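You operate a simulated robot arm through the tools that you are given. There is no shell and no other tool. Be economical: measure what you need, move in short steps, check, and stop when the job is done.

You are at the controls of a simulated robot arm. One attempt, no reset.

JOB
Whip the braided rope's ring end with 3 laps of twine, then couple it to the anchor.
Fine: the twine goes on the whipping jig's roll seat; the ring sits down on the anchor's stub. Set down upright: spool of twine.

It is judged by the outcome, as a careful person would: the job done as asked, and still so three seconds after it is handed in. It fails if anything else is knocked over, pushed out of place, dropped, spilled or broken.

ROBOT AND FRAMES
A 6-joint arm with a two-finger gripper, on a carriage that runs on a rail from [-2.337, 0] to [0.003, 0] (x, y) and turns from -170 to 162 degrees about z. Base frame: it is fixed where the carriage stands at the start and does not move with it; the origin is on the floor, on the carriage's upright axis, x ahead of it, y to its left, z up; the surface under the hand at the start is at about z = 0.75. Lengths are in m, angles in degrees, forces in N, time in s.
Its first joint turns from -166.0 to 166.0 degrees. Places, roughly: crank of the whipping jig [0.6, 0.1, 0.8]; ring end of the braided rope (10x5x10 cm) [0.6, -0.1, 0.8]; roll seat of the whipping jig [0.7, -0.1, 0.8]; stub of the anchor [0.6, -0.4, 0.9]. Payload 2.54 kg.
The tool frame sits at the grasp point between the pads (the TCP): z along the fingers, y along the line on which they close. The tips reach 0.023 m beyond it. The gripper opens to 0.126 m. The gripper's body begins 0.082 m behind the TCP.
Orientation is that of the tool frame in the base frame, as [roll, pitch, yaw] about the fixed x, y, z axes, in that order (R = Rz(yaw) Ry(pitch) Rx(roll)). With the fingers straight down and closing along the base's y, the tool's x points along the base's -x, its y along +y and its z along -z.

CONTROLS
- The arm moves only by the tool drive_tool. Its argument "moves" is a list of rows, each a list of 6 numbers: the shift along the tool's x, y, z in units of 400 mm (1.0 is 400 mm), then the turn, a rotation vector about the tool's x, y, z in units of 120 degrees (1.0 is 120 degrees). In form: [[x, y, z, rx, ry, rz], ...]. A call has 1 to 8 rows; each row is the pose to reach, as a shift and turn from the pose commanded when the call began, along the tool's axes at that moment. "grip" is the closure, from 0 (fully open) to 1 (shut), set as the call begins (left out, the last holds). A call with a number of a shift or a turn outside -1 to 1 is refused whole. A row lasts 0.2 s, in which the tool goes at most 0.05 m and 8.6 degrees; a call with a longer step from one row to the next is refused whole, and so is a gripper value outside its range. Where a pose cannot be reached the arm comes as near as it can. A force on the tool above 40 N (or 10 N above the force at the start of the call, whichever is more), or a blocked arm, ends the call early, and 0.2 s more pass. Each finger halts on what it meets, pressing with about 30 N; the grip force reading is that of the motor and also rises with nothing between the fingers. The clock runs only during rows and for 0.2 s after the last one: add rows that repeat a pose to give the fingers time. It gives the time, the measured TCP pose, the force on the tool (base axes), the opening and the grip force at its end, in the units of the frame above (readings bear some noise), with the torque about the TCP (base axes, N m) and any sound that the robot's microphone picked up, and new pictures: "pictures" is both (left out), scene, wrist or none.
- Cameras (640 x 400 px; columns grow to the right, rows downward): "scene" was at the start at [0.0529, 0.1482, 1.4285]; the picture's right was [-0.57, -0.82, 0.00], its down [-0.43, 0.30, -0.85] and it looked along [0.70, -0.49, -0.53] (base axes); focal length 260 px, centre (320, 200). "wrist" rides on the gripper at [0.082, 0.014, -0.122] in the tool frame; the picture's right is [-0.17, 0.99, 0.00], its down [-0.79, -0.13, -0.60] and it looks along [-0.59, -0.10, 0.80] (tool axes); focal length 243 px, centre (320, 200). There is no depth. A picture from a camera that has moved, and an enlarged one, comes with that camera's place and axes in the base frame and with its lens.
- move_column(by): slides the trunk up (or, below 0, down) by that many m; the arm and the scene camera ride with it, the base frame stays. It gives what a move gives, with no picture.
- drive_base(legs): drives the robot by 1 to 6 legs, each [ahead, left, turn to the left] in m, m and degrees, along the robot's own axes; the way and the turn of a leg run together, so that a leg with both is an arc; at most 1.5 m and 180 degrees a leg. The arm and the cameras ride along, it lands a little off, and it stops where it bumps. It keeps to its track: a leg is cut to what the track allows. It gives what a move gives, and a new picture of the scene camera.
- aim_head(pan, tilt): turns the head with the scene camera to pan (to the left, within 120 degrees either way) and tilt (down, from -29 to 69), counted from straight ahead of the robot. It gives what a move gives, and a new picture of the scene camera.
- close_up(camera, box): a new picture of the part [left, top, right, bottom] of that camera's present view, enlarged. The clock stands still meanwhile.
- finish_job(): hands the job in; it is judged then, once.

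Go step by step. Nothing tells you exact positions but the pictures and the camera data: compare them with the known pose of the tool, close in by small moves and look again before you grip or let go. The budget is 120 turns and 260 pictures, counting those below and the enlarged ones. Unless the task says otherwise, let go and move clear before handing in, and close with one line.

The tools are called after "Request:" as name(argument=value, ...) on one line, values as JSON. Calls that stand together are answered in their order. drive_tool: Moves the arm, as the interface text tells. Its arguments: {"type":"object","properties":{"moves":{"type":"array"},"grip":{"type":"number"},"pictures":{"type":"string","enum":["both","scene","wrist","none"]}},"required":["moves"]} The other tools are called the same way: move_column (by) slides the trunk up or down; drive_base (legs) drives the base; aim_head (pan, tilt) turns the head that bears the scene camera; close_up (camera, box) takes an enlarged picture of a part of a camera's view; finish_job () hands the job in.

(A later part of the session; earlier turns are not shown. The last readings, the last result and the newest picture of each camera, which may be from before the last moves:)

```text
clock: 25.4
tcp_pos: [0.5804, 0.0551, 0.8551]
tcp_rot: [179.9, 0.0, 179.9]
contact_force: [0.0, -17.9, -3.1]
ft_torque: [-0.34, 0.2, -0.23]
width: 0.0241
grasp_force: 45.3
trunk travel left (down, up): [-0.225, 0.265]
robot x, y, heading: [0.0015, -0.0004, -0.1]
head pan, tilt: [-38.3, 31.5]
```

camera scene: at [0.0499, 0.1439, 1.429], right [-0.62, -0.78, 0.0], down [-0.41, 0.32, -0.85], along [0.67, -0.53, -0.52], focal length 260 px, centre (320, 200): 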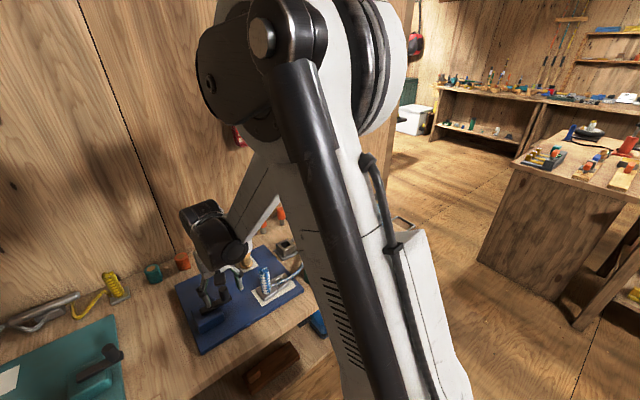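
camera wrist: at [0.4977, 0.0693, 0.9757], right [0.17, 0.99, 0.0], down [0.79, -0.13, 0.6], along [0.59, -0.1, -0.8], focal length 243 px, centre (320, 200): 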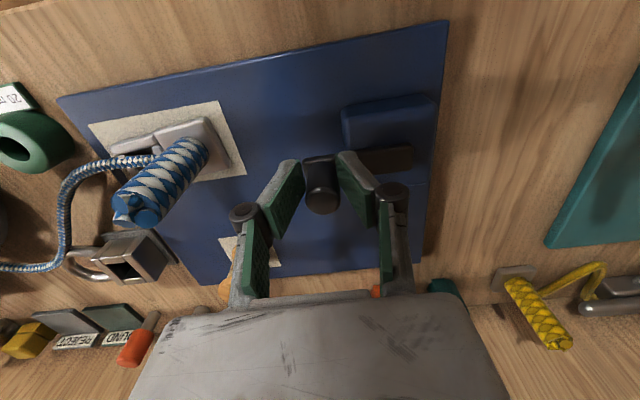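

Request:
drive_tool(moves=[[0, -0.009, 0, 0, 0, 0], [0, -0.009, 0, 0, 0, 0]], pictures="none")

Request:
close_up(camera="wrist", box=[240, 110, 440, 235])

```text
clock: 26.0
tcp_pos: [0.5792, 0.0548, 0.8535]
tcp_rot: [179.8, 0.0, -179.9]
contact_force: [-4.7, 13.6, -5.0]
ft_torque: [0.37, 0.1, 0.37]
width: 0.0238
grasp_force: 45.0
trunk travel left (down, up): [-0.225, 0.265]
robot x, y, heading: [-0.0021, 0.0, 0.1]
head pan, tilt: [-38.3, 31.5]
```

```text
3.20 times, centred on (340, 172) of wrist
camera zoom: at [0.4981, 0.0684, 0.9758], right [0.16, 0.99, 0.0], down [0.79, -0.13, 0.6], along [0.59, -0.1, -0.8], focal length 776 px, centre (256, 288)
```

zoom: 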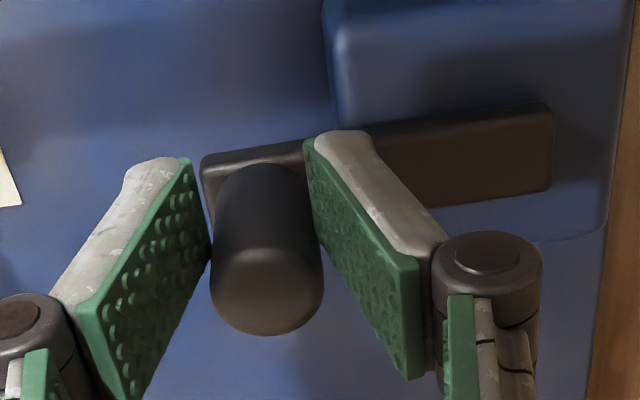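

The knob is gripped and nearly force-free. I start turning clockwise (seen from above) with two small steps to check forces and the pivot estimate.

Request:
drive_tool(moves=[[0.0534, 0.0181, 0, 0, 0, 0], [0.0974, 0.0515, 0, 0, 0, 0], [0.0974, 0.0515, 0, 0, 0, 0]], pictures="wrist")

Request:
close_up(camera="scene", box=[160, 250, 320, 350])

```text
clock: 26.8
tcp_pos: [0.5385, 0.0718, 0.8539]
tcp_rot: [180.0, 0.0, -180.0]
contact_force: [-0.9, 0.6, 0.2]
ft_torque: [0.02, -0.02, 0.03]
width: 0.0
grasp_force: 28.1
trunk travel left (down, up): [-0.225, 0.265]
robot x, y, heading: [-0.0027, -0.0007, 0.0]
head pan, tilt: [-38.3, 31.5]
camera wrist: at [0.4563, 0.0862, 0.9753], right [0.17, 0.99, 0.0], down [0.79, -0.13, 0.6], along [0.59, -0.1, -0.8], focal length 243 px, centre (320, 200)
```

wrist: 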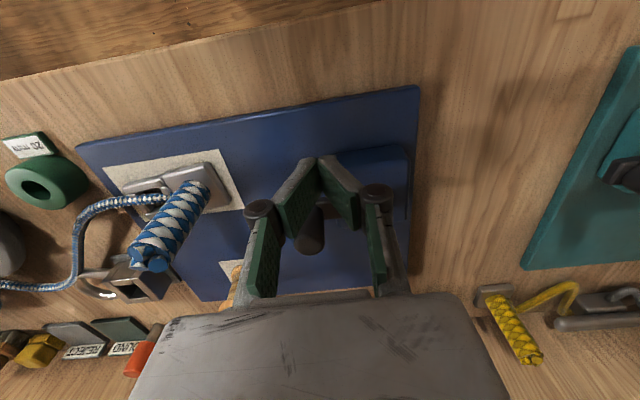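

```text
4.00 times, centred on (240, 300) of scene
camera zoom: at [0.0497, 0.144, 1.429], right [-0.62, -0.78, 0.0], down [-0.41, 0.32, -0.85], along [0.67, -0.53, -0.52], focal length 1040 px, centre (640, -200)
```

zoom: 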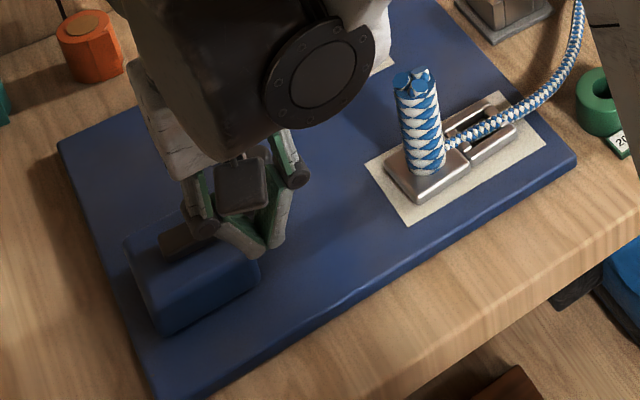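

The knob slipped from the grip after a small turn, so the crank has drag; pushing the knob from behind with shut fingers will be more positive. I lift and look at where it is.

Request:
drive_tool(moves=[[0, 0, -0.1, 0, 0, 0], [-0.05, 0, -0.15, 0, 0, 0], [-0.05, 0, -0.15, 0, 0, 0]], pictures="none")

Request:
close_up(camera="wrist", box=[240, 110, 440, 235])

Request:
close_up(camera="scene", box=[160, 250, 272, 320])

```text
clock: 27.6
tcp_pos: [0.5598, 0.0752, 0.9154]
tcp_rot: [179.9, -0.1, 179.9]
contact_force: [0.0, 0.3, -0.1]
ft_torque: [0.01, 0.0, 0.02]
width: 0.0
grasp_force: 28.3
trunk travel left (down, up): [-0.225, 0.265]
robot x, y, heading: [0.0015, -0.0027, -0.1]
head pan, tilt: [-38.3, 31.5]
```

```text
3.20 times, centred on (340, 172) of wrist
camera zoom: at [0.4774, 0.0894, 1.0372], right [0.17, 0.99, 0.0], down [0.79, -0.13, 0.6], along [0.59, -0.1, -0.8], focal length 776 px, centre (256, 288)
```

zoom: 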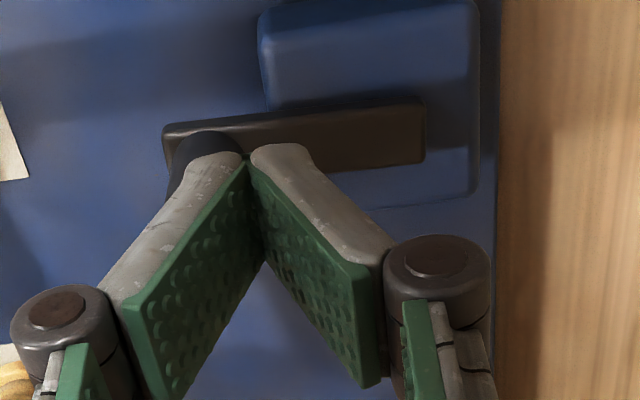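

```text
5.71 times, centred on (216, 285) of scene
camera zoom: at [0.0499, 0.1439, 1.429], right [-0.62, -0.78, 0.0], down [-0.41, 0.32, -0.85], along [0.67, -0.53, -0.52], focal length 1485 px, centre (914, -286)
```

zoom: 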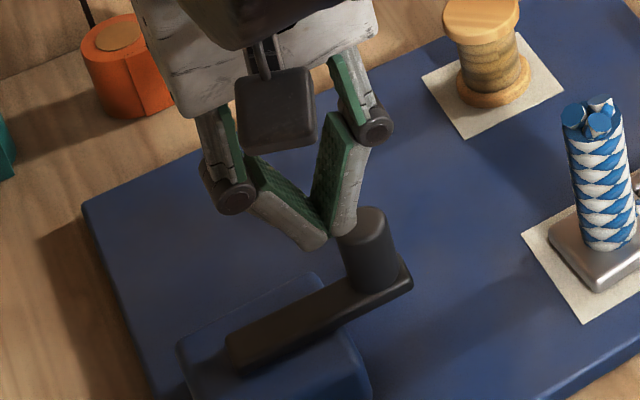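

Request:
drive_tool(moves=[[0.04, -0.048, 0.0, 0, 0, 0], [0.04, -0.048, 0.08, 0, 0, 0], [0.04, -0.048, 0.156, 0, 0, 0], [0.03, -0.048, 0.156, 0, 0, 0]], pictures="none")

Request:
drive_tool(moves=[[-0.02, 0.0, 0, 0, 0, 0], [-0.04, 0.0, 0, 0, 0, 0], [-0.06, 0.002, 0, 0, 0, 0], [-0.08, 0.006, 0, 0, 0, 0]], pictures="none")

Request:
close_up(camera="scene", box=[160, 250, 272, 320])

```text
clock: 28.6
tcp_pos: [0.5489, 0.0535, 0.8522]
tcp_rot: [180.0, 0.0, -180.0]
contact_force: [0.4, 0.5, 1.1]
ft_torque: [-0.01, -0.02, -0.01]
width: 0.0
grasp_force: 27.9
trunk travel left (down, up): [-0.225, 0.265]
robot x, y, heading: [-0.0051, 0.0016, 0.1]
head pan, tilt: [-38.3, 31.5]
```

```text
clock: 29.6
tcp_pos: [0.5818, 0.0544, 0.8538]
tcp_rot: [-180.0, 0.0, 180.0]
contact_force: [0.1, 1.0, -0.2]
ft_torque: [-0.03, -0.02, 0.05]
width: 0.0001
grasp_force: 28.8
trunk travel left (down, up): [-0.225, 0.265]
robot x, y, heading: [-0.0, 0.0032, 0.2]
head pan, tilt: [-38.3, 31.5]
```

```text
5.71 times, centred on (216, 285) of scene
camera zoom: at [0.0498, 0.1439, 1.429], right [-0.62, -0.78, 0.0], down [-0.41, 0.32, -0.85], along [0.67, -0.53, -0.52], focal length 1485 px, centre (914, -286)
```

zoom: 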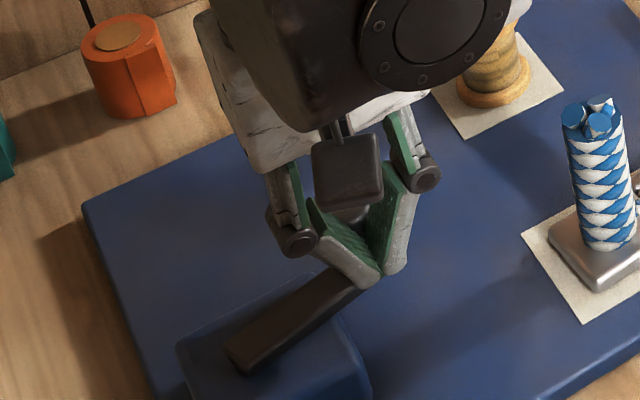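

Counter-clockwise the crank turns freely (the other way seems blocked). I push the knob around in half-laps along the circle.

Request:
drive_tool(moves=[[-0.0545, 0.0092, 0, 0, 0, 0], [-0.1012, 0.0386, 0, 0, 0, 0], [-0.1332, 0.0836, 0, 0, 0, 0], [-0.1454, 0.1375, 0, 0, 0, 0]], pictures="wrist")

Request:
close_up(camera="scene", box=[160, 250, 272, 320])

```text
clock: 30.6
tcp_pos: [0.6391, 0.1089, 0.8538]
tcp_rot: [180.0, 0.0, 180.0]
contact_force: [0.4, 0.1, -0.7]
ft_torque: [0.03, 0.0, -0.03]
width: 0.0
grasp_force: 28.5
trunk travel left (down, up): [-0.225, 0.265]
robot x, y, heading: [0.0007, -0.0025, 0.0]
head pan, tilt: [-38.3, 31.5]
camera wrist: at [0.5563, 0.1229, 0.9753], right [0.17, 0.99, 0.0], down [0.79, -0.13, 0.6], along [0.59, -0.1, -0.8], focal length 243 px, centre (320, 200)
```

wrist: 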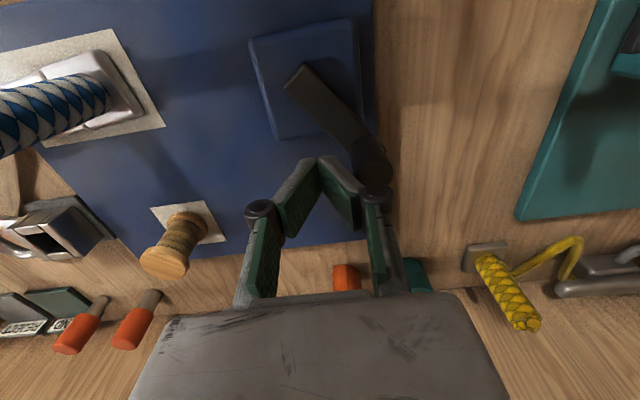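

```text
5.71 times, centred on (216, 285) of scene
camera zoom: at [0.0504, 0.1434, 1.429], right [-0.62, -0.78, 0.0], down [-0.41, 0.32, -0.85], along [0.67, -0.53, -0.52], focal length 1485 px, centre (914, -286)
```

zoom: 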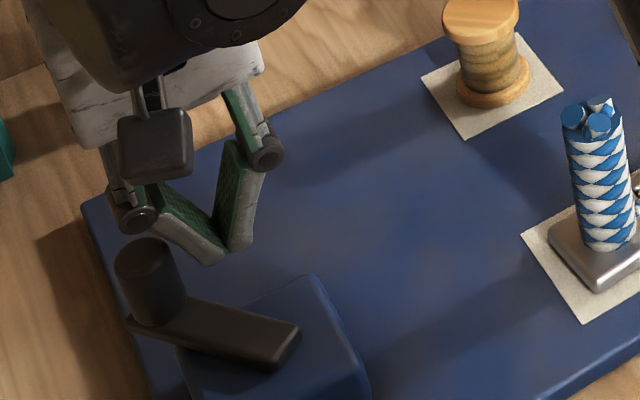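

Request:
drive_tool(moves=[[0.0092, 0.0544, 0, 0, 0, 0], [0.0386, 0.1011, 0, 0, 0, 0], [0.0836, 0.1331, 0, 0, 0, 0], [0.1375, 0.1454, 0, 0, 0, 0], [0.1919, 0.1361, 0, 0, 0, 0], [0.2386, 0.1067, 0, 0, 0, 0], [0.2706, 0.0617, 0, 0, 0, 0], [0.2828, 0.0079, 0, 0, 0, 0]], pictures="none")

Request:
close_up(camera="scene", box=[160, 250, 288, 330])

```text
clock: 32.4
tcp_pos: [0.5273, 0.114, 0.8503]
tcp_rot: [180.0, 0.1, -179.9]
contact_force: [-0.7, 0.6, -0.5]
ft_torque: [-0.02, -0.03, 0.02]
width: 0.0002
grasp_force: 28.6
trunk travel left (down, up): [-0.225, 0.265]
robot x, y, heading: [-0.0009, -0.0024, -0.0]
head pan, tilt: [-38.3, 31.5]
```

```text
5.00 times, centred on (224, 290) of scene
camera zoom: at [0.0498, 0.1442, 1.429], right [-0.62, -0.78, 0.0], down [-0.41, 0.32, -0.85], along [0.67, -0.53, -0.52], focal length 1299 px, centre (800, -250)
```

zoom: 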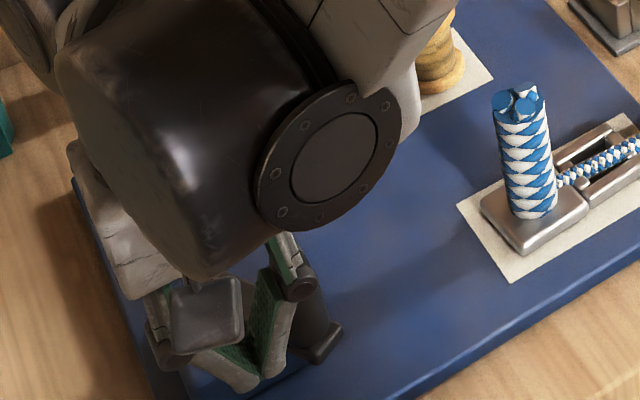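

Request:
drive_tool(moves=[[-0.0092, -0.0544, -0.006, 0, 0, 0], [-0.0386, -0.1011, -0.006, 0, 0, 0], [-0.0836, -0.1331, -0.006, 0, 0, 0], [-0.1375, -0.1454, -0.006, 0, 0, 0], [-0.1919, -0.1361, -0.006, 0, 0, 0], [-0.2386, -0.1067, -0.006, 0, 0, 0], [-0.2706, -0.0617, -0.006, 0, 0, 0], [-0.2828, -0.0079, -0.006, 0, 0, 0]], pictures="none")

Request:
close_up(camera="scene", box=[160, 230, 320, 330])

```text
clock: 34.2
tcp_pos: [0.6399, 0.1084, 0.853]
tcp_rot: [179.9, 0.0, 180.0]
contact_force: [0.1, 0.3, -0.6]
ft_torque: [0.02, 0.06, -0.01]
width: 0.0002
grasp_force: 28.8
trunk travel left (down, up): [-0.225, 0.265]
robot x, y, heading: [-0.0003, -0.0009, 0.1]
head pan, tilt: [-38.3, 31.5]
```

```text
4.00 times, centred on (240, 280) of scene
camera zoom: at [0.0501, 0.1437, 1.429], right [-0.62, -0.78, 0.0], down [-0.41, 0.32, -0.85], along [0.67, -0.53, -0.52], focal length 1040 px, centre (640, -120)
```

zoom: 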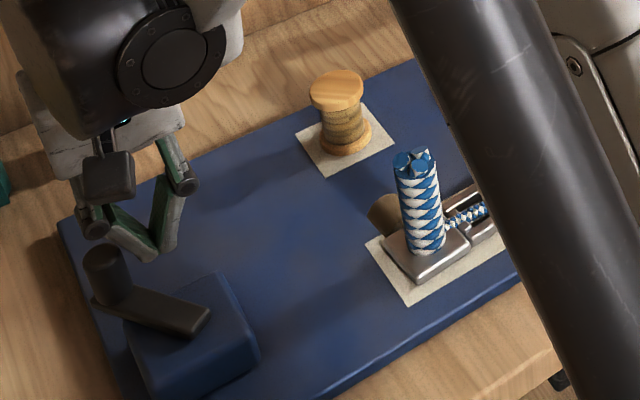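

Request:
close_up(camera="scene", box=[236, 260, 300, 300])

Request:
close_up(camera="wrist", box=[0, 0, 240, 150])

```text
10.00 times, centred on (268, 280) of scene
camera zoom: at [0.0501, 0.1437, 1.429], right [-0.62, -0.78, 0.0], down [-0.41, 0.32, -0.85], along [0.67, -0.53, -0.52], focal length 2599 px, centre (840, -600)
```

zoom: 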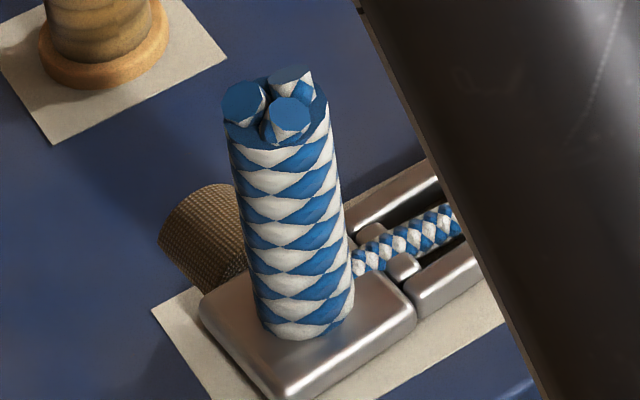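

```text
2.67 times, centred on (120, 75) of wrist
camera zoom: at [0.5584, 0.1222, 0.9764], right [0.17, 0.99, 0.0], down [0.79, -0.13, 0.6], along [0.59, -0.1, -0.8], focal length 647 px, centre (853, 533)
```

zoom: 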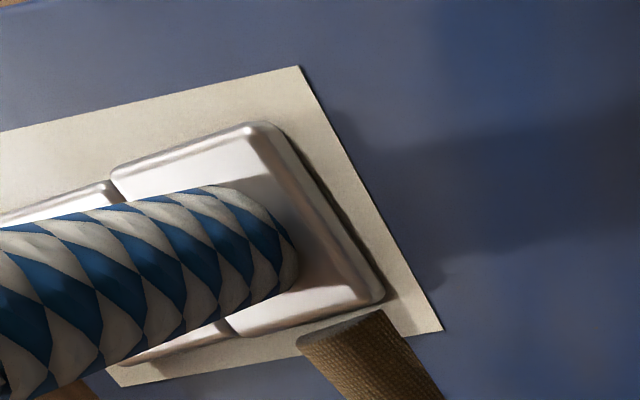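

A roll of twine has appeared after the first lap, so laps are counting. I continue (1.3 laps done so far).

Request:
drive_tool(moves=[[0.0092, 0.0544, 0, 0, 0, 0], [0.0386, 0.1011, 0, 0, 0, 0], [0.0836, 0.1331, 0, 0, 0, 0], [0.1375, 0.1454, 0, 0, 0, 0], [0.1919, 0.1361, 0, 0, 0, 0], [0.2386, 0.1067, 0, 0, 0, 0], [0.2706, 0.0617, 0, 0, 0, 0], [0.2828, 0.0079, 0, 0, 0, 0]], pictures="none")

Request:
drive_tool(moves=[[-0.0092, -0.0544, -0.003, 0, 0, 0], [-0.0386, -0.1011, -0.003, 0, 0, 0], [-0.0836, -0.1331, -0.003, 0, 0, 0], [-0.1375, -0.1454, -0.003, 0, 0, 0], [-0.1919, -0.1361, -0.003, 0, 0, 0], [-0.2386, -0.1067, -0.003, 0, 0, 0], [-0.2706, -0.0617, -0.003, 0, 0, 0], [-0.2828, -0.0079, -0.003, 0, 0, 0]], pictures="none")

Request:
close_up(camera="scene", box=[160, 230, 320, 330])

```text
clock: 36.0
tcp_pos: [0.5271, 0.1131, 0.8565]
tcp_rot: [-180.0, 0.0, 180.0]
contact_force: [-0.6, 0.3, 0.1]
ft_torque: [-0.04, -0.01, 0.02]
width: 0.0
grasp_force: 27.8
trunk travel left (down, up): [-0.225, 0.265]
robot x, y, heading: [0.0015, -0.0017, -0.1]
head pan, tilt: [-38.3, 31.5]
```

```text
clock: 37.8
tcp_pos: [0.639, 0.1116, 0.8561]
tcp_rot: [180.0, 0.0, 180.0]
contact_force: [0.5, 0.1, 0.2]
ft_torque: [0.03, 0.04, 0.0]
width: 0.0
grasp_force: 28.5
trunk travel left (down, up): [-0.225, 0.265]
robot x, y, heading: [-0.0035, -0.0034, 0.0]
head pan, tilt: [-38.3, 31.5]
```

```text
4.00 times, centred on (240, 280) of scene
camera zoom: at [0.0498, 0.1435, 1.4291], right [-0.62, -0.78, 0.0], down [-0.41, 0.32, -0.85], along [0.67, -0.53, -0.52], focal length 1040 px, centre (640, -120)
```

zoom: 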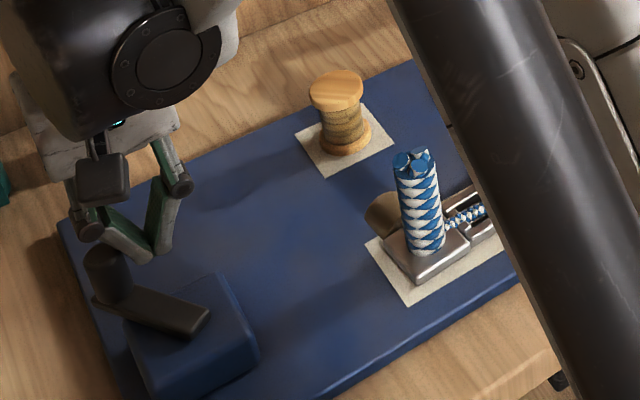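

Request:
drive_tool(moves=[[0.0092, 0.0544, 0, 0, 0, 0], [0.0386, 0.1011, 0, 0, 0, 0], [0.0836, 0.1331, 0, 0, 0, 0], [0.1375, 0.1454, 0, 0, 0, 0], [0.1919, 0.1361, 0, 0, 0, 0], [0.2386, 0.1067, 0, 0, 0, 0], [0.2706, 0.0617, 0, 0, 0, 0], [0.2828, 0.0079, 0, 0, 0, 0]], pictures="none")

Request:
drive_tool(moves=[[-0.0092, -0.0544, 0, 0, 0, 0], [-0.0386, -0.1011, 0, 0, 0, 0], [-0.0836, -0.1331, 0, 0, 0, 0], [-0.1024, -0.1399, 0, 0, 0, 0], [-0.1024, -0.1399, 0, 0, 0, 0]], pictures="none")

Request:
close_up(camera="scene", box=[160, 230, 320, 330])

```text
clock: 39.6
tcp_pos: [0.5267, 0.1162, 0.8546]
tcp_rot: [-180.0, 0.1, -179.9]
contact_force: [-1.1, 0.3, 0.5]
ft_torque: [-0.03, 0.02, 0.0]
width: 0.0
grasp_force: 28.4
trunk travel left (down, up): [-0.225, 0.265]
robot x, y, heading: [-0.0013, 0.0027, 0.0]
head pan, tilt: [-38.3, 31.5]
```

```text
clock: 40.8
tcp_pos: [0.5689, 0.0587, 0.8568]
tcp_rot: [-179.9, 0.0, 180.0]
contact_force: [-0.3, 0.5, 0.4]
ft_torque: [-0.01, 0.01, -0.01]
width: 0.0
grasp_force: 28.4
trunk travel left (down, up): [-0.225, 0.265]
robot x, y, heading: [0.0033, -0.0013, 0.0]
head pan, tilt: [-38.3, 31.5]
```

```text
4.00 times, centred on (240, 280) of scene
camera zoom: at [0.0499, 0.1439, 1.429], right [-0.62, -0.78, 0.0], down [-0.41, 0.32, -0.85], along [0.67, -0.53, -0.52], focal length 1040 px, centre (640, -120)
```

zoom: 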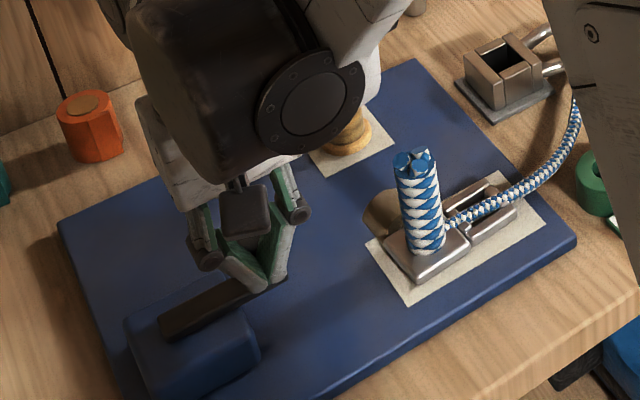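

Request:
drive_tool(moves=[[0.02, 0, -0.05, 0, 0, 0], [0.04, 0, -0.15, 0, 0, 0], [0.1, 0, -0.25, 0, 0, 0], [0.2, 0, -0.3, 0, 0, 0], [0.3, 0, -0.35, 0, 0, 0]], grip=0.0)

Request:
close_up(camera="scene", box=[160, 250, 272, 320])

Request:
close_up(camera="wrist", box=[100, 80, 340, 230])

```text
clock: 42.0
tcp_pos: [0.4474, 0.0548, 0.9907]
tcp_rot: [180.0, 0.0, 179.9]
contact_force: [0.8, 0.6, 0.1]
ft_torque: [-0.03, 0.04, 0.01]
width: 0.1259
grasp_force: 0.1
trunk travel left (down, up): [-0.225, 0.265]
robot x, y, heading: [-0.0038, -0.0022, 0.2]
head pan, tilt: [-38.3, 31.5]
camera scene: at [0.0499, 0.1429, 1.4306], right [-0.63, -0.78, 0.0], down [-0.39, 0.32, -0.86], along [0.67, -0.54, -0.51], focal length 260 px, centre (320, 200)
camera wrist: at [0.3656, 0.0697, 1.1122], right [0.17, 0.99, 0.0], down [0.79, -0.13, 0.6], along [0.59, -0.1, -0.8], focal length 243 px, centre (320, 200)
```

scene: 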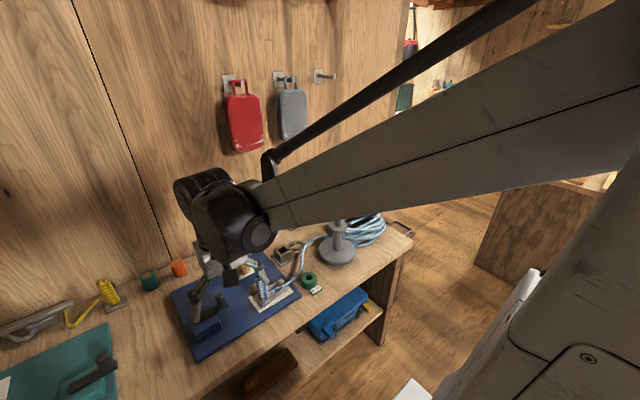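
wrist: 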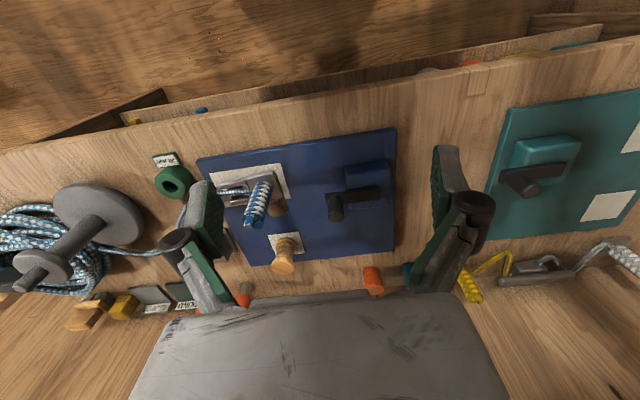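

```text
5.71 times, centred on (216, 285) of scene
camera zoom: at [0.0499, 0.1429, 1.4306], right [-0.63, -0.78, 0.0], down [-0.39, 0.32, -0.86], along [0.67, -0.54, -0.51], focal length 1485 px, centre (914, -286)
```

zoom: 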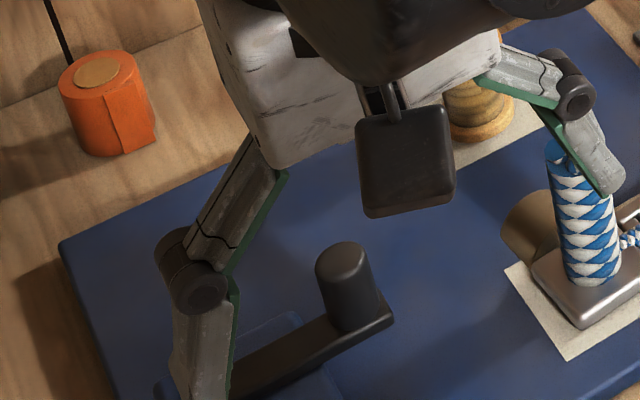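

```text
2.67 times, centred on (220, 155) of wrist
camera zoom: at [0.3656, 0.0697, 1.1122], right [0.17, 0.99, 0.0], down [0.79, -0.13, 0.6], along [0.59, -0.1, -0.8], focal length 647 px, centre (587, 320)
```

zoom: 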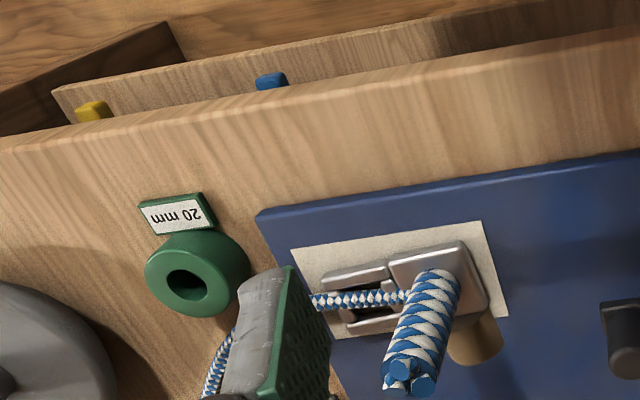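

Request:
close_up(camera="wrist", box=[296, 140, 424, 220])

```text
5.00 times, centred on (360, 180) of wrist
camera zoom: at [0.3656, 0.0697, 1.1122], right [0.17, 0.99, 0.0], down [0.79, -0.13, 0.6], along [0.59, -0.1, -0.8], focal length 1213 px, centre (120, 300)
```

zoom: 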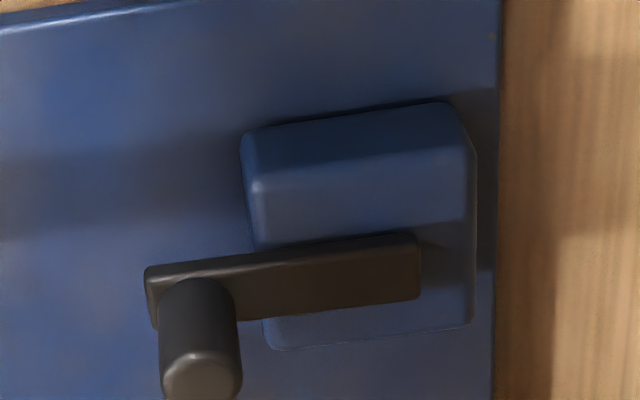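

The crank is back at about its start angle, maybe a hair short of three full laps; I'll push it a little farther to be safe.

Request:
drive_tool(moves=[[-0.06, 0.003, 0.08, 0, 0, 0], [-0.12, 0.003, 0.16, 0, 0, 0], [-0.18, 0.003, 0.2, 0, 0, 0], [-0.23, 0.003, 0.2, 0, 0, 0], [-0.23, 0.003, 0.27, 0, 0, 0], [-0.23, 0.003, 0.335, 0, 0, 0]], grip=1, pictures="none")

Request:
drive_tool(moves=[[-0.04, 0.002, 0, 0, 0, 0], [-0.08, 0.002, 0, 0, 0, 0], [-0.12, 0.004, 0, 0, 0, 0], [-0.13, 0.006, 0, 0, 0, 0], [-0.13, 0.006, 0, 0, 0, 0]], pictures="none")

Request:
close_up(camera="scene", box=[160, 250, 288, 330])

Request:
close_up(camera="wrist", box=[220, 100, 460, 250])

```text
clock: 43.4
tcp_pos: [0.5399, 0.0606, 0.8616]
tcp_rot: [180.0, 0.0, -179.9]
contact_force: [-0.9, -0.1, 0.0]
ft_torque: [0.02, -0.03, -0.01]
width: 0.0001
grasp_force: 27.9
trunk travel left (down, up): [-0.225, 0.265]
robot x, y, heading: [0.0024, 0.0, 0.1]
head pan, tilt: [-38.3, 31.5]
```

```text
clock: 44.6
tcp_pos: [0.591, 0.0612, 0.8628]
tcp_rot: [180.0, 0.0, -179.9]
contact_force: [0.6, 0.2, 0.0]
ft_torque: [0.04, -0.04, 0.02]
width: 0.0001
grasp_force: 28.3
trunk travel left (down, up): [-0.225, 0.265]
robot x, y, heading: [0.0028, -0.0014, -0.0]
head pan, tilt: [-38.3, 31.5]
```

```text
5.00 times, centred on (224, 290) of scene
camera zoom: at [0.0499, 0.1439, 1.429], right [-0.62, -0.78, 0.0], down [-0.41, 0.32, -0.85], along [0.67, -0.53, -0.52], focal length 1299 px, centre (800, -250)
```

zoom: 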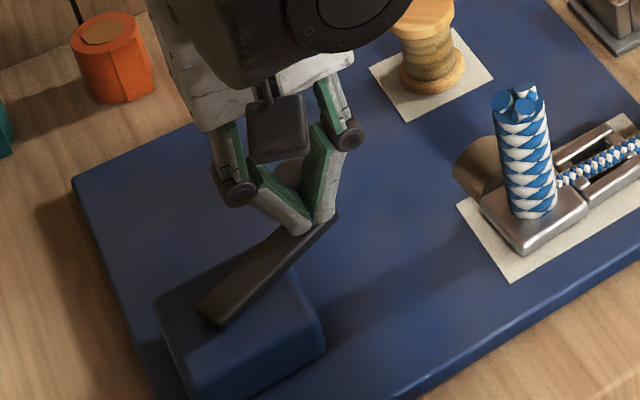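

```text
2.67 times, centred on (340, 175) of wrist
camera zoom: at [0.5083, 0.0757, 0.9836], right [0.17, 0.99, 0.0], down [0.79, -0.13, 0.6], along [0.59, -0.1, -0.8], focal length 647 px, centre (267, 267)
```

zoom: 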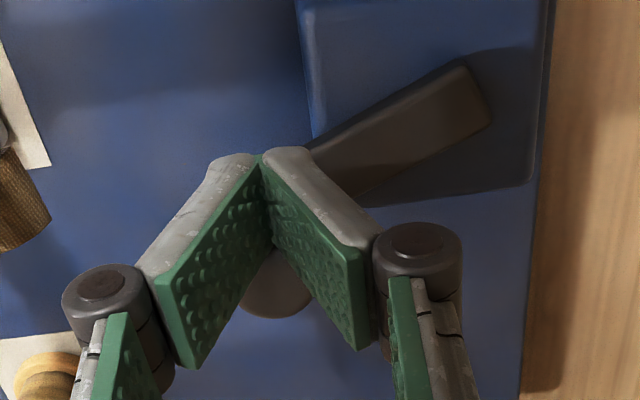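

The crank is now clearly past three laps. I back off upward and inspect the ring end closely.

Request:
drive_tool(moves=[[0.02, 0, -0.06, 0, 0, 0], [0.03, 0, -0.16, 0, 0, 0], [0.1, -0.05, -0.24, 0, 0, 0], [0.2, -0.1, -0.26, 0, 0, 0], [0.3, -0.15, -0.26, 0, 0, 0], [0.38, -0.2, -0.26, 0, 0, 0]], grip=0.3, pictures="wrist")

Request:
close_up(camera="wrist", box=[220, 60, 380, 160])

Request:
close_up(camera="scene", box=[230, 250, 310, 300])

```text
clock: 46.0
tcp_pos: [0.4355, -0.0193, 0.9663]
tcp_rot: [-180.0, 0.0, -180.0]
contact_force: [0.1, 0.4, 0.3]
ft_torque: [-0.06, 0.01, 0.01]
width: 0.088
grasp_force: 0.0
trunk travel left (down, up): [-0.225, 0.265]
robot x, y, heading: [0.0011, 0.0047, -0.1]
head pan, tilt: [-38.3, 31.5]
camera wrist: at [0.3549, -0.0063, 1.0878], right [0.17, 0.99, 0.0], down [0.79, -0.13, 0.6], along [0.59, -0.1, -0.8], focal length 243 px, centre (320, 200)
```

wrist: 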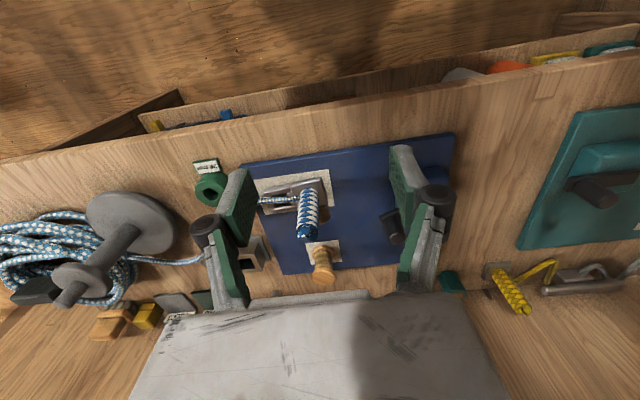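

```text
4.00 times, centred on (300, 110) of wrist
camera zoom: at [0.3549, -0.0063, 1.0878], right [0.17, 0.99, 0.0], down [0.79, -0.13, 0.6], along [0.59, -0.1, -0.8], focal length 970 px, centre (400, 560)
```

zoom: 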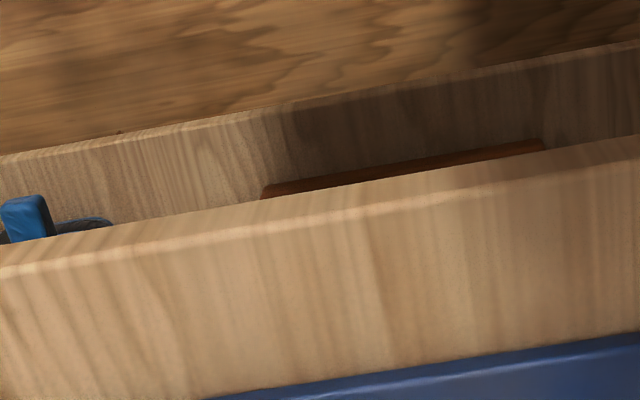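

```text
8.00 times, centred on (270, 275) of scene
camera zoom: at [0.049, 0.1404, 1.4358], right [-0.65, -0.76, 0.0], down [-0.35, 0.3, -0.89], along [0.68, -0.58, -0.46], focal length 2079 px, centre (720, -400)
```

zoom: 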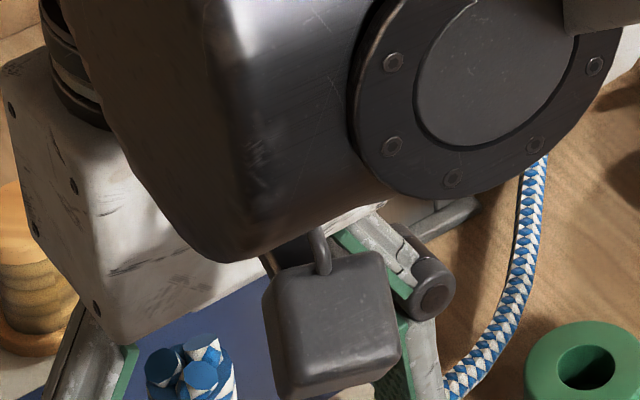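

Request:
close_up(camera="wrist", box=[232, 160, 352, 235])

Request:
close_up(camera="wrist", box=[40, 140, 240, 265])

```text
5.33 times, centred on (292, 198) of wrist
camera zoom: at [0.3549, -0.0063, 1.0878], right [0.17, 0.99, 0.0], down [0.79, -0.13, 0.6], along [0.59, -0.1, -0.8], focal length 1294 px, centre (469, 213)
```

zoom: 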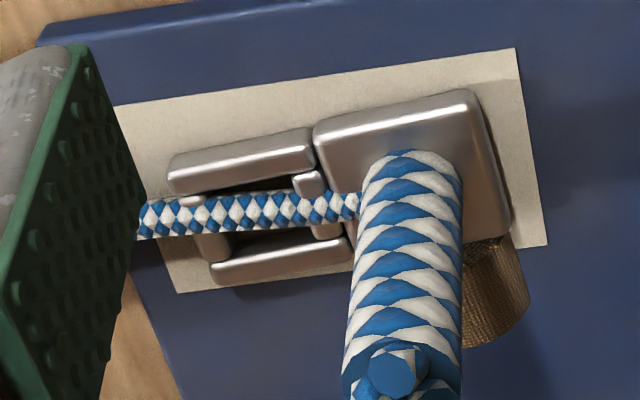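

```text
3.20 times, centred on (140, 202) of wrist
camera zoom: at [0.3549, -0.0063, 1.0878], right [0.17, 0.99, 0.0], down [0.79, -0.13, 0.6], along [0.59, -0.1, -0.8], focal length 776 px, centre (896, 192)
```

zoom: 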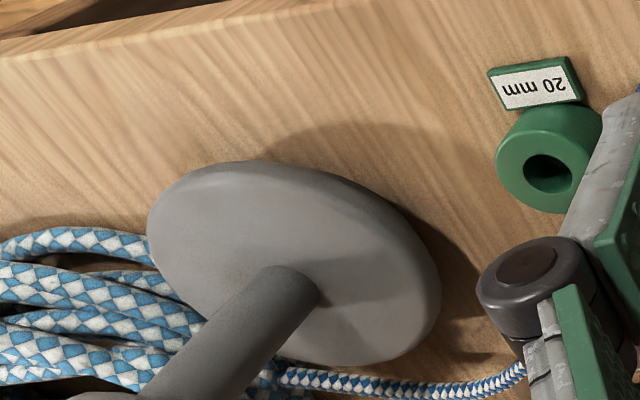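

Request:
drive_tool(moves=[[-0.03, -0.05, 0.05, 0, 0, 0], [-0.06, -0.1, 0.1, 0, 0, 0], [-0.09, -0.15, 0.16, 0, 0, 0], [-0.12, -0.16, 0.22, 0, 0, 0], [-0.12, -0.16, 0.25, 0, 0, 0]], grip=0)

Request:
close_up(camera="wrist", box=[200, 100, 440, 250])

Request:
close_up(camera="scene", box=[230, 200, 390, 300])

```text
clock: 47.2
tcp_pos: [0.4876, -0.0798, 0.8646]
tcp_rot: [-179.9, 0.0, -179.9]
contact_force: [-0.4, 0.2, -0.4]
ft_torque: [-0.01, -0.01, -0.02]
width: 0.1258
grasp_force: 0.1
trunk travel left (down, up): [-0.225, 0.265]
robot x, y, heading: [0.0014, -0.0002, 0.1]
head pan, tilt: [-38.3, 31.5]
camera scene: at [0.0501, 0.1438, 1.429], right [-0.62, -0.78, 0.0], down [-0.41, 0.32, -0.85], along [0.67, -0.53, -0.52], focal length 260 px, centre (320, 200)
camera wrist: at [0.4049, -0.0661, 0.9856], right [0.17, 0.99, 0.0], down [0.79, -0.13, 0.6], along [0.59, -0.1, -0.8], focal length 243 px, centre (320, 200)
```

scene: 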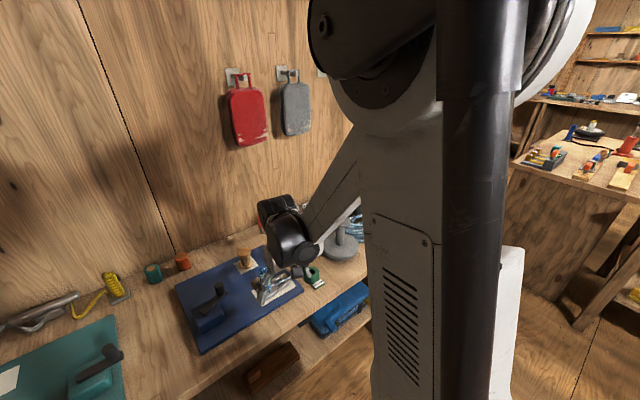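
wrist: 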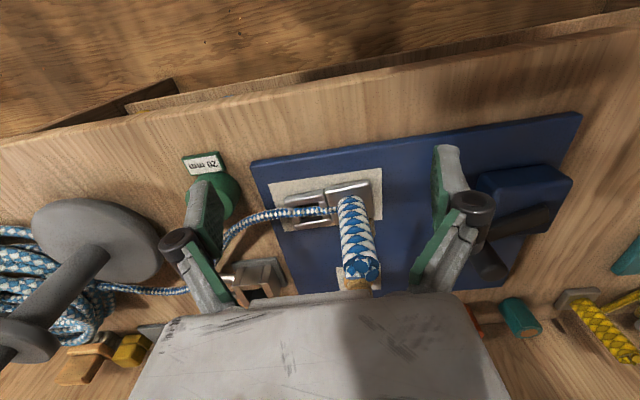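

```text
2.67 times, centred on (320, 175) of wrist
camera zoom: at [0.4049, -0.0661, 0.9856], right [0.17, 0.99, 0.0], down [0.79, -0.13, 0.6], along [0.59, -0.1, -0.8], focal length 647 px, centre (320, 267)
```

zoom: 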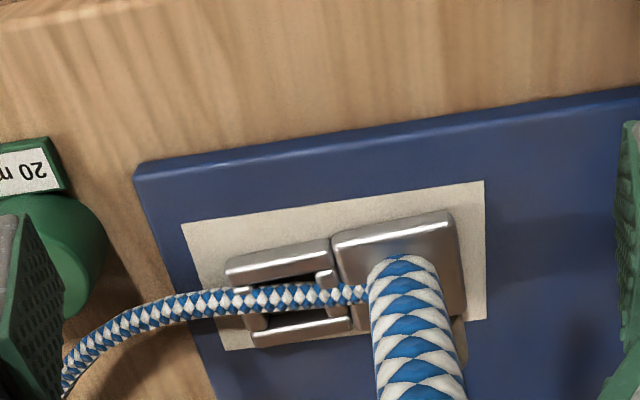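

```text
4.00 times, centred on (310, 250) of scene
camera zoom: at [0.0501, 0.1438, 1.429], right [-0.62, -0.78, 0.0], down [-0.41, 0.32, -0.85], along [0.67, -0.53, -0.52], focal length 1040 px, centre (360, 0)
```

zoom: 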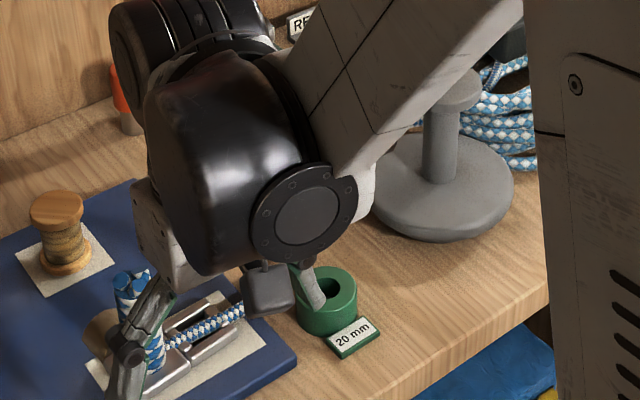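

The ring end is a small metal frame joined to a block with the upright braided handle at about (0.565, -0.06). Before taking it I inspect the anchor's stub up close.

Request:
drive_tool(moves=[[0, 0, -0.12, 0, 0, 0], [0, -0.04, -0.23, 0, 0, 0], [0, -0.15, -0.27, 0, 0, 0], [0, -0.27, -0.28, 0, 0, 0], [0, -0.39, -0.28, 0, 0, 0], [0, -0.51, -0.28, 0, 0, 0], [-0.03, -0.62, -0.28, 0, 0, 0], [-0.06, -0.71, -0.28, 0, 0, 0]])

Request:
close_up(camera="wrist", box=[200, 100, 440, 250])

Request:
close_up(camera="scene", box=[230, 190, 390, 290])

```text
clock: 49.0
tcp_pos: [0.5131, -0.3707, 0.9789]
tcp_rot: [-180.0, 0.0, -180.0]
contact_force: [-1.0, -0.2, -0.1]
ft_torque: [-0.05, -0.03, -0.02]
width: 0.126
grasp_force: 0.0
trunk travel left (down, up): [-0.225, 0.265]
robot x, y, heading: [-0.0008, 0.001, -0.2]
head pan, tilt: [-38.3, 31.5]
camera scene: at [0.0498, 0.1443, 1.4289], right [-0.62, -0.78, 0.0], down [-0.41, 0.32, -0.85], along [0.67, -0.53, -0.52], focal length 260 px, centre (320, 200)
camera wrist: at [0.4308, -0.3562, 1.0987], right [0.17, 0.99, 0.0], down [0.79, -0.13, 0.6], along [0.59, -0.1, -0.8], focal length 243 px, centre (320, 200)
```

scene: 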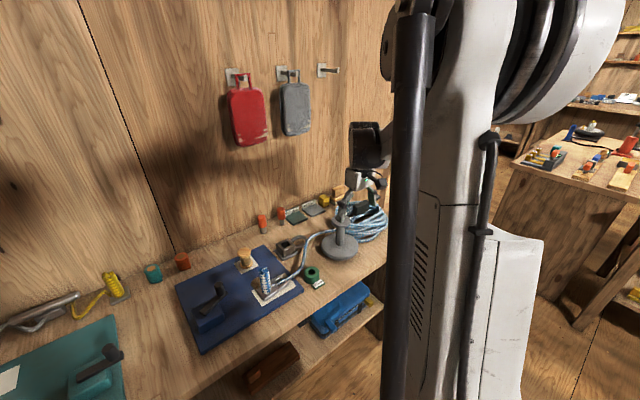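
wrist: 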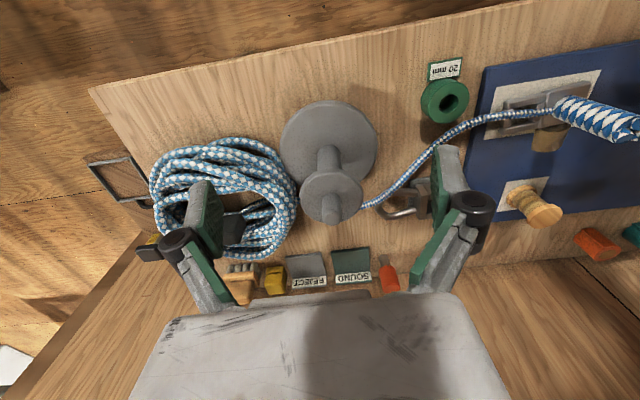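

```text
2.67 times, centred on (320, 175) of wrist
camera zoom: at [0.4308, -0.3562, 1.0987], right [0.17, 0.99, 0.0], down [0.79, -0.13, 0.6], along [0.59, -0.1, -0.8], focal length 647 px, centre (320, 267)
```

zoom: 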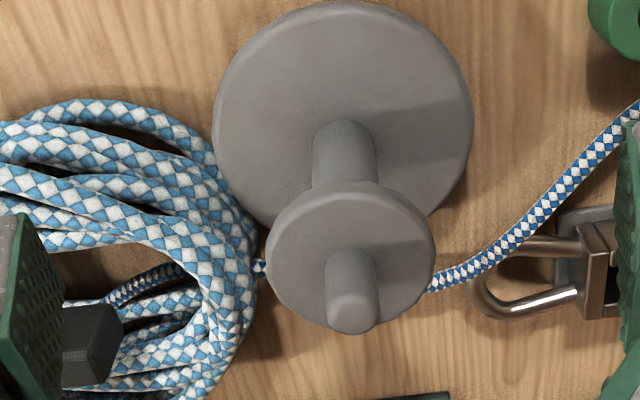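

```text
4.00 times, centred on (310, 240) of scene
camera zoom: at [0.0498, 0.1443, 1.4289], right [-0.62, -0.78, 0.0], down [-0.41, 0.32, -0.85], along [0.67, -0.53, -0.52], focal length 1040 px, centre (360, 40)
```

zoom: 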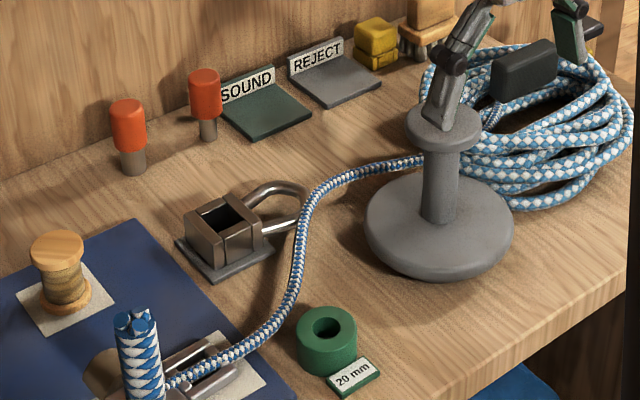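

The anchor: axis about (0.576, -0.369), flange top ≈0.897, stub ≈18 mm thick up to ≈0.93. Now I go over the handle of the ring end.

Request:
drive_tool(moves=[[-0.01, 0.11, 0, 0, 0, 0], [-0.02, 0.23, 0, 0, 0, 0], [-0.04, 0.35, 0, 0, 0, 0], [-0.06, 0.47, 0, 0, 0, 0], [-0.08, 0.59, 0, 0, 0, 0], [-0.1, 0.69, 0, 0, 0, 0], [-0.12, 0.777, 0.0, 0, 0, 0], [-0.12, 0.777, 0.1, 0, 0, 0]], grip=0.4)

Request:
close_up(camera="scene", box=[190, 210, 350, 310])

Request:
close_up(camera="wrist", box=[240, 100, 400, 200])

```text
clock: 50.8
tcp_pos: [0.5595, -0.0562, 0.9393]
tcp_rot: [-179.9, 0.0, 180.0]
contact_force: [-0.6, 0.7, 0.1]
ft_torque: [-0.03, -0.05, -0.01]
width: 0.0758
grasp_force: 0.0
trunk travel left (down, up): [-0.225, 0.265]
robot x, y, heading: [0.0039, 0.0023, -0.1]
head pan, tilt: [-38.3, 31.5]
camera scene: at [0.0494, 0.1444, 1.4289], right [-0.62, -0.78, 0.0], down [-0.41, 0.32, -0.85], along [0.67, -0.53, -0.52], focal length 260 px, centre (320, 200)
camera wrist: at [0.4777, -0.0418, 1.0605], right [0.17, 0.99, 0.0], down [0.79, -0.13, 0.6], along [0.59, -0.1, -0.8], focal length 243 px, centre (320, 200)
```

scene: 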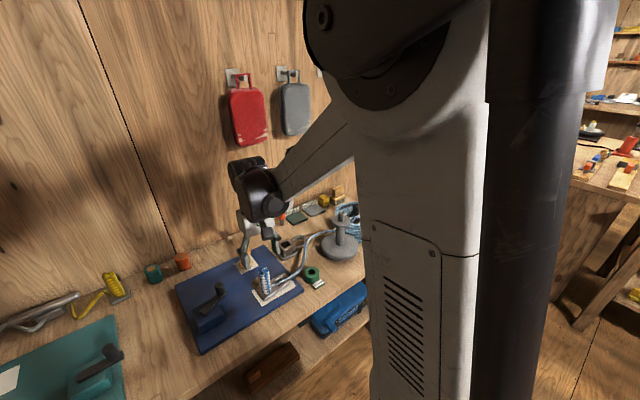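
wrist: 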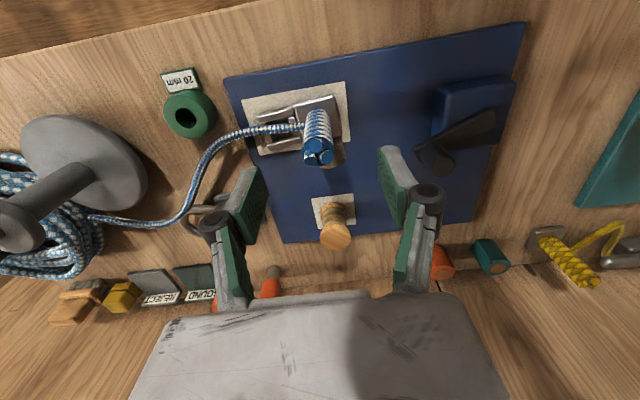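

```text
4.00 times, centred on (270, 260) of scene
camera zoom: at [0.0494, 0.1444, 1.4289], right [-0.62, -0.78, 0.0], down [-0.41, 0.32, -0.85], along [0.67, -0.53, -0.52], focal length 1040 px, centre (520, -40)
```

zoom: 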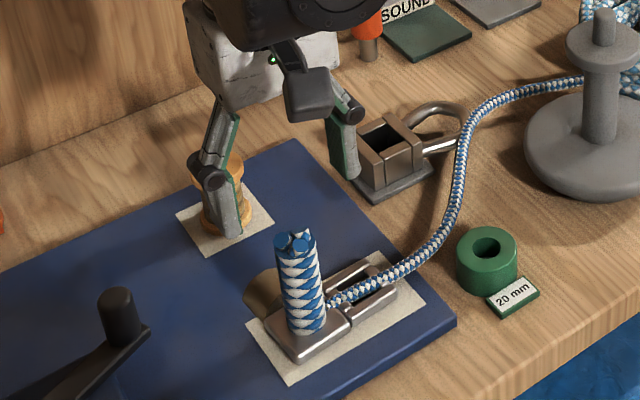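

```text
4.00 times, centred on (320, 150) of wrist
camera zoom: at [0.4777, -0.0418, 1.0605], right [0.17, 0.99, 0.0], down [0.79, -0.13, 0.6], along [0.59, -0.1, -0.8], focal length 970 px, centre (320, 400)
```

zoom: 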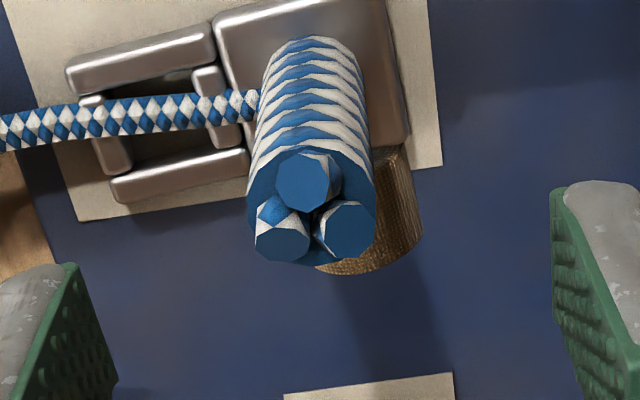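

Request:
drive_tool(moves=[[-0.019, -0.007, 0.08, 0, 0, 0], [-0.019, -0.007, 0.15, 0, 0, 0], [-0.019, -0.007, 0.15, 0, 0, 0]], pictures="wrist")

Request:
close_up(camera="scene", box=[200, 220, 320, 295])

```text
clock: 51.6
tcp_pos: [0.5676, -0.0586, 0.8771]
tcp_rot: [179.9, 0.0, -180.0]
contact_force: [0.6, -0.3, 0.2]
ft_torque: [0.04, -0.01, -0.01]
width: 0.0756
grasp_force: 0.1
trunk travel left (down, up): [-0.225, 0.265]
robot x, y, heading: [-0.004, -0.0005, 0.1]
head pan, tilt: [-38.3, 31.5]
camera wrist: at [0.4846, -0.0448, 0.9984], right [0.17, 0.99, 0.0], down [0.79, -0.13, 0.6], along [0.59, -0.1, -0.8], focal length 243 px, centre (320, 200)
```

wrist: 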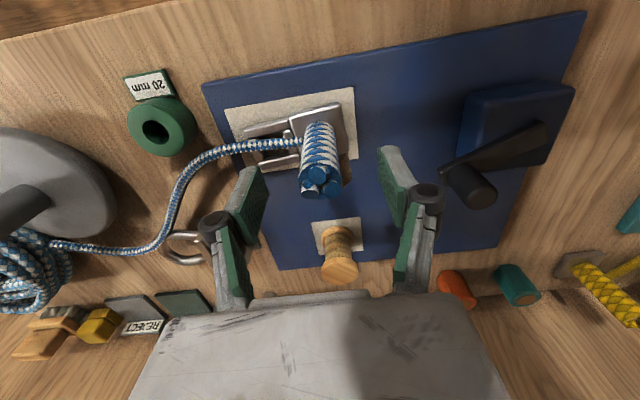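

```text
5.33 times, centred on (260, 258) of scene
camera zoom: at [0.0501, 0.1439, 1.429], right [-0.62, -0.78, 0.0], down [-0.41, 0.32, -0.85], along [0.67, -0.53, -0.52], focal length 1386 px, centre (640, -107)
```

zoom: 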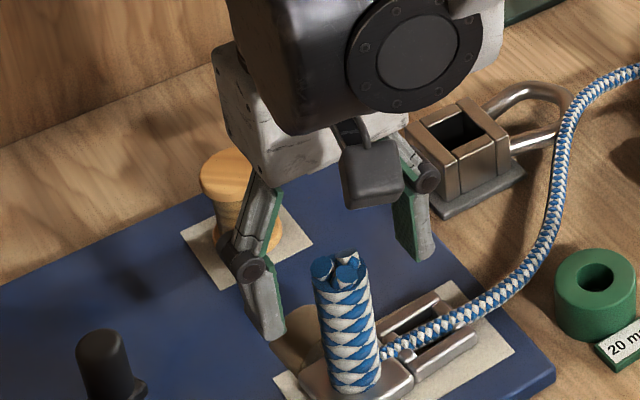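

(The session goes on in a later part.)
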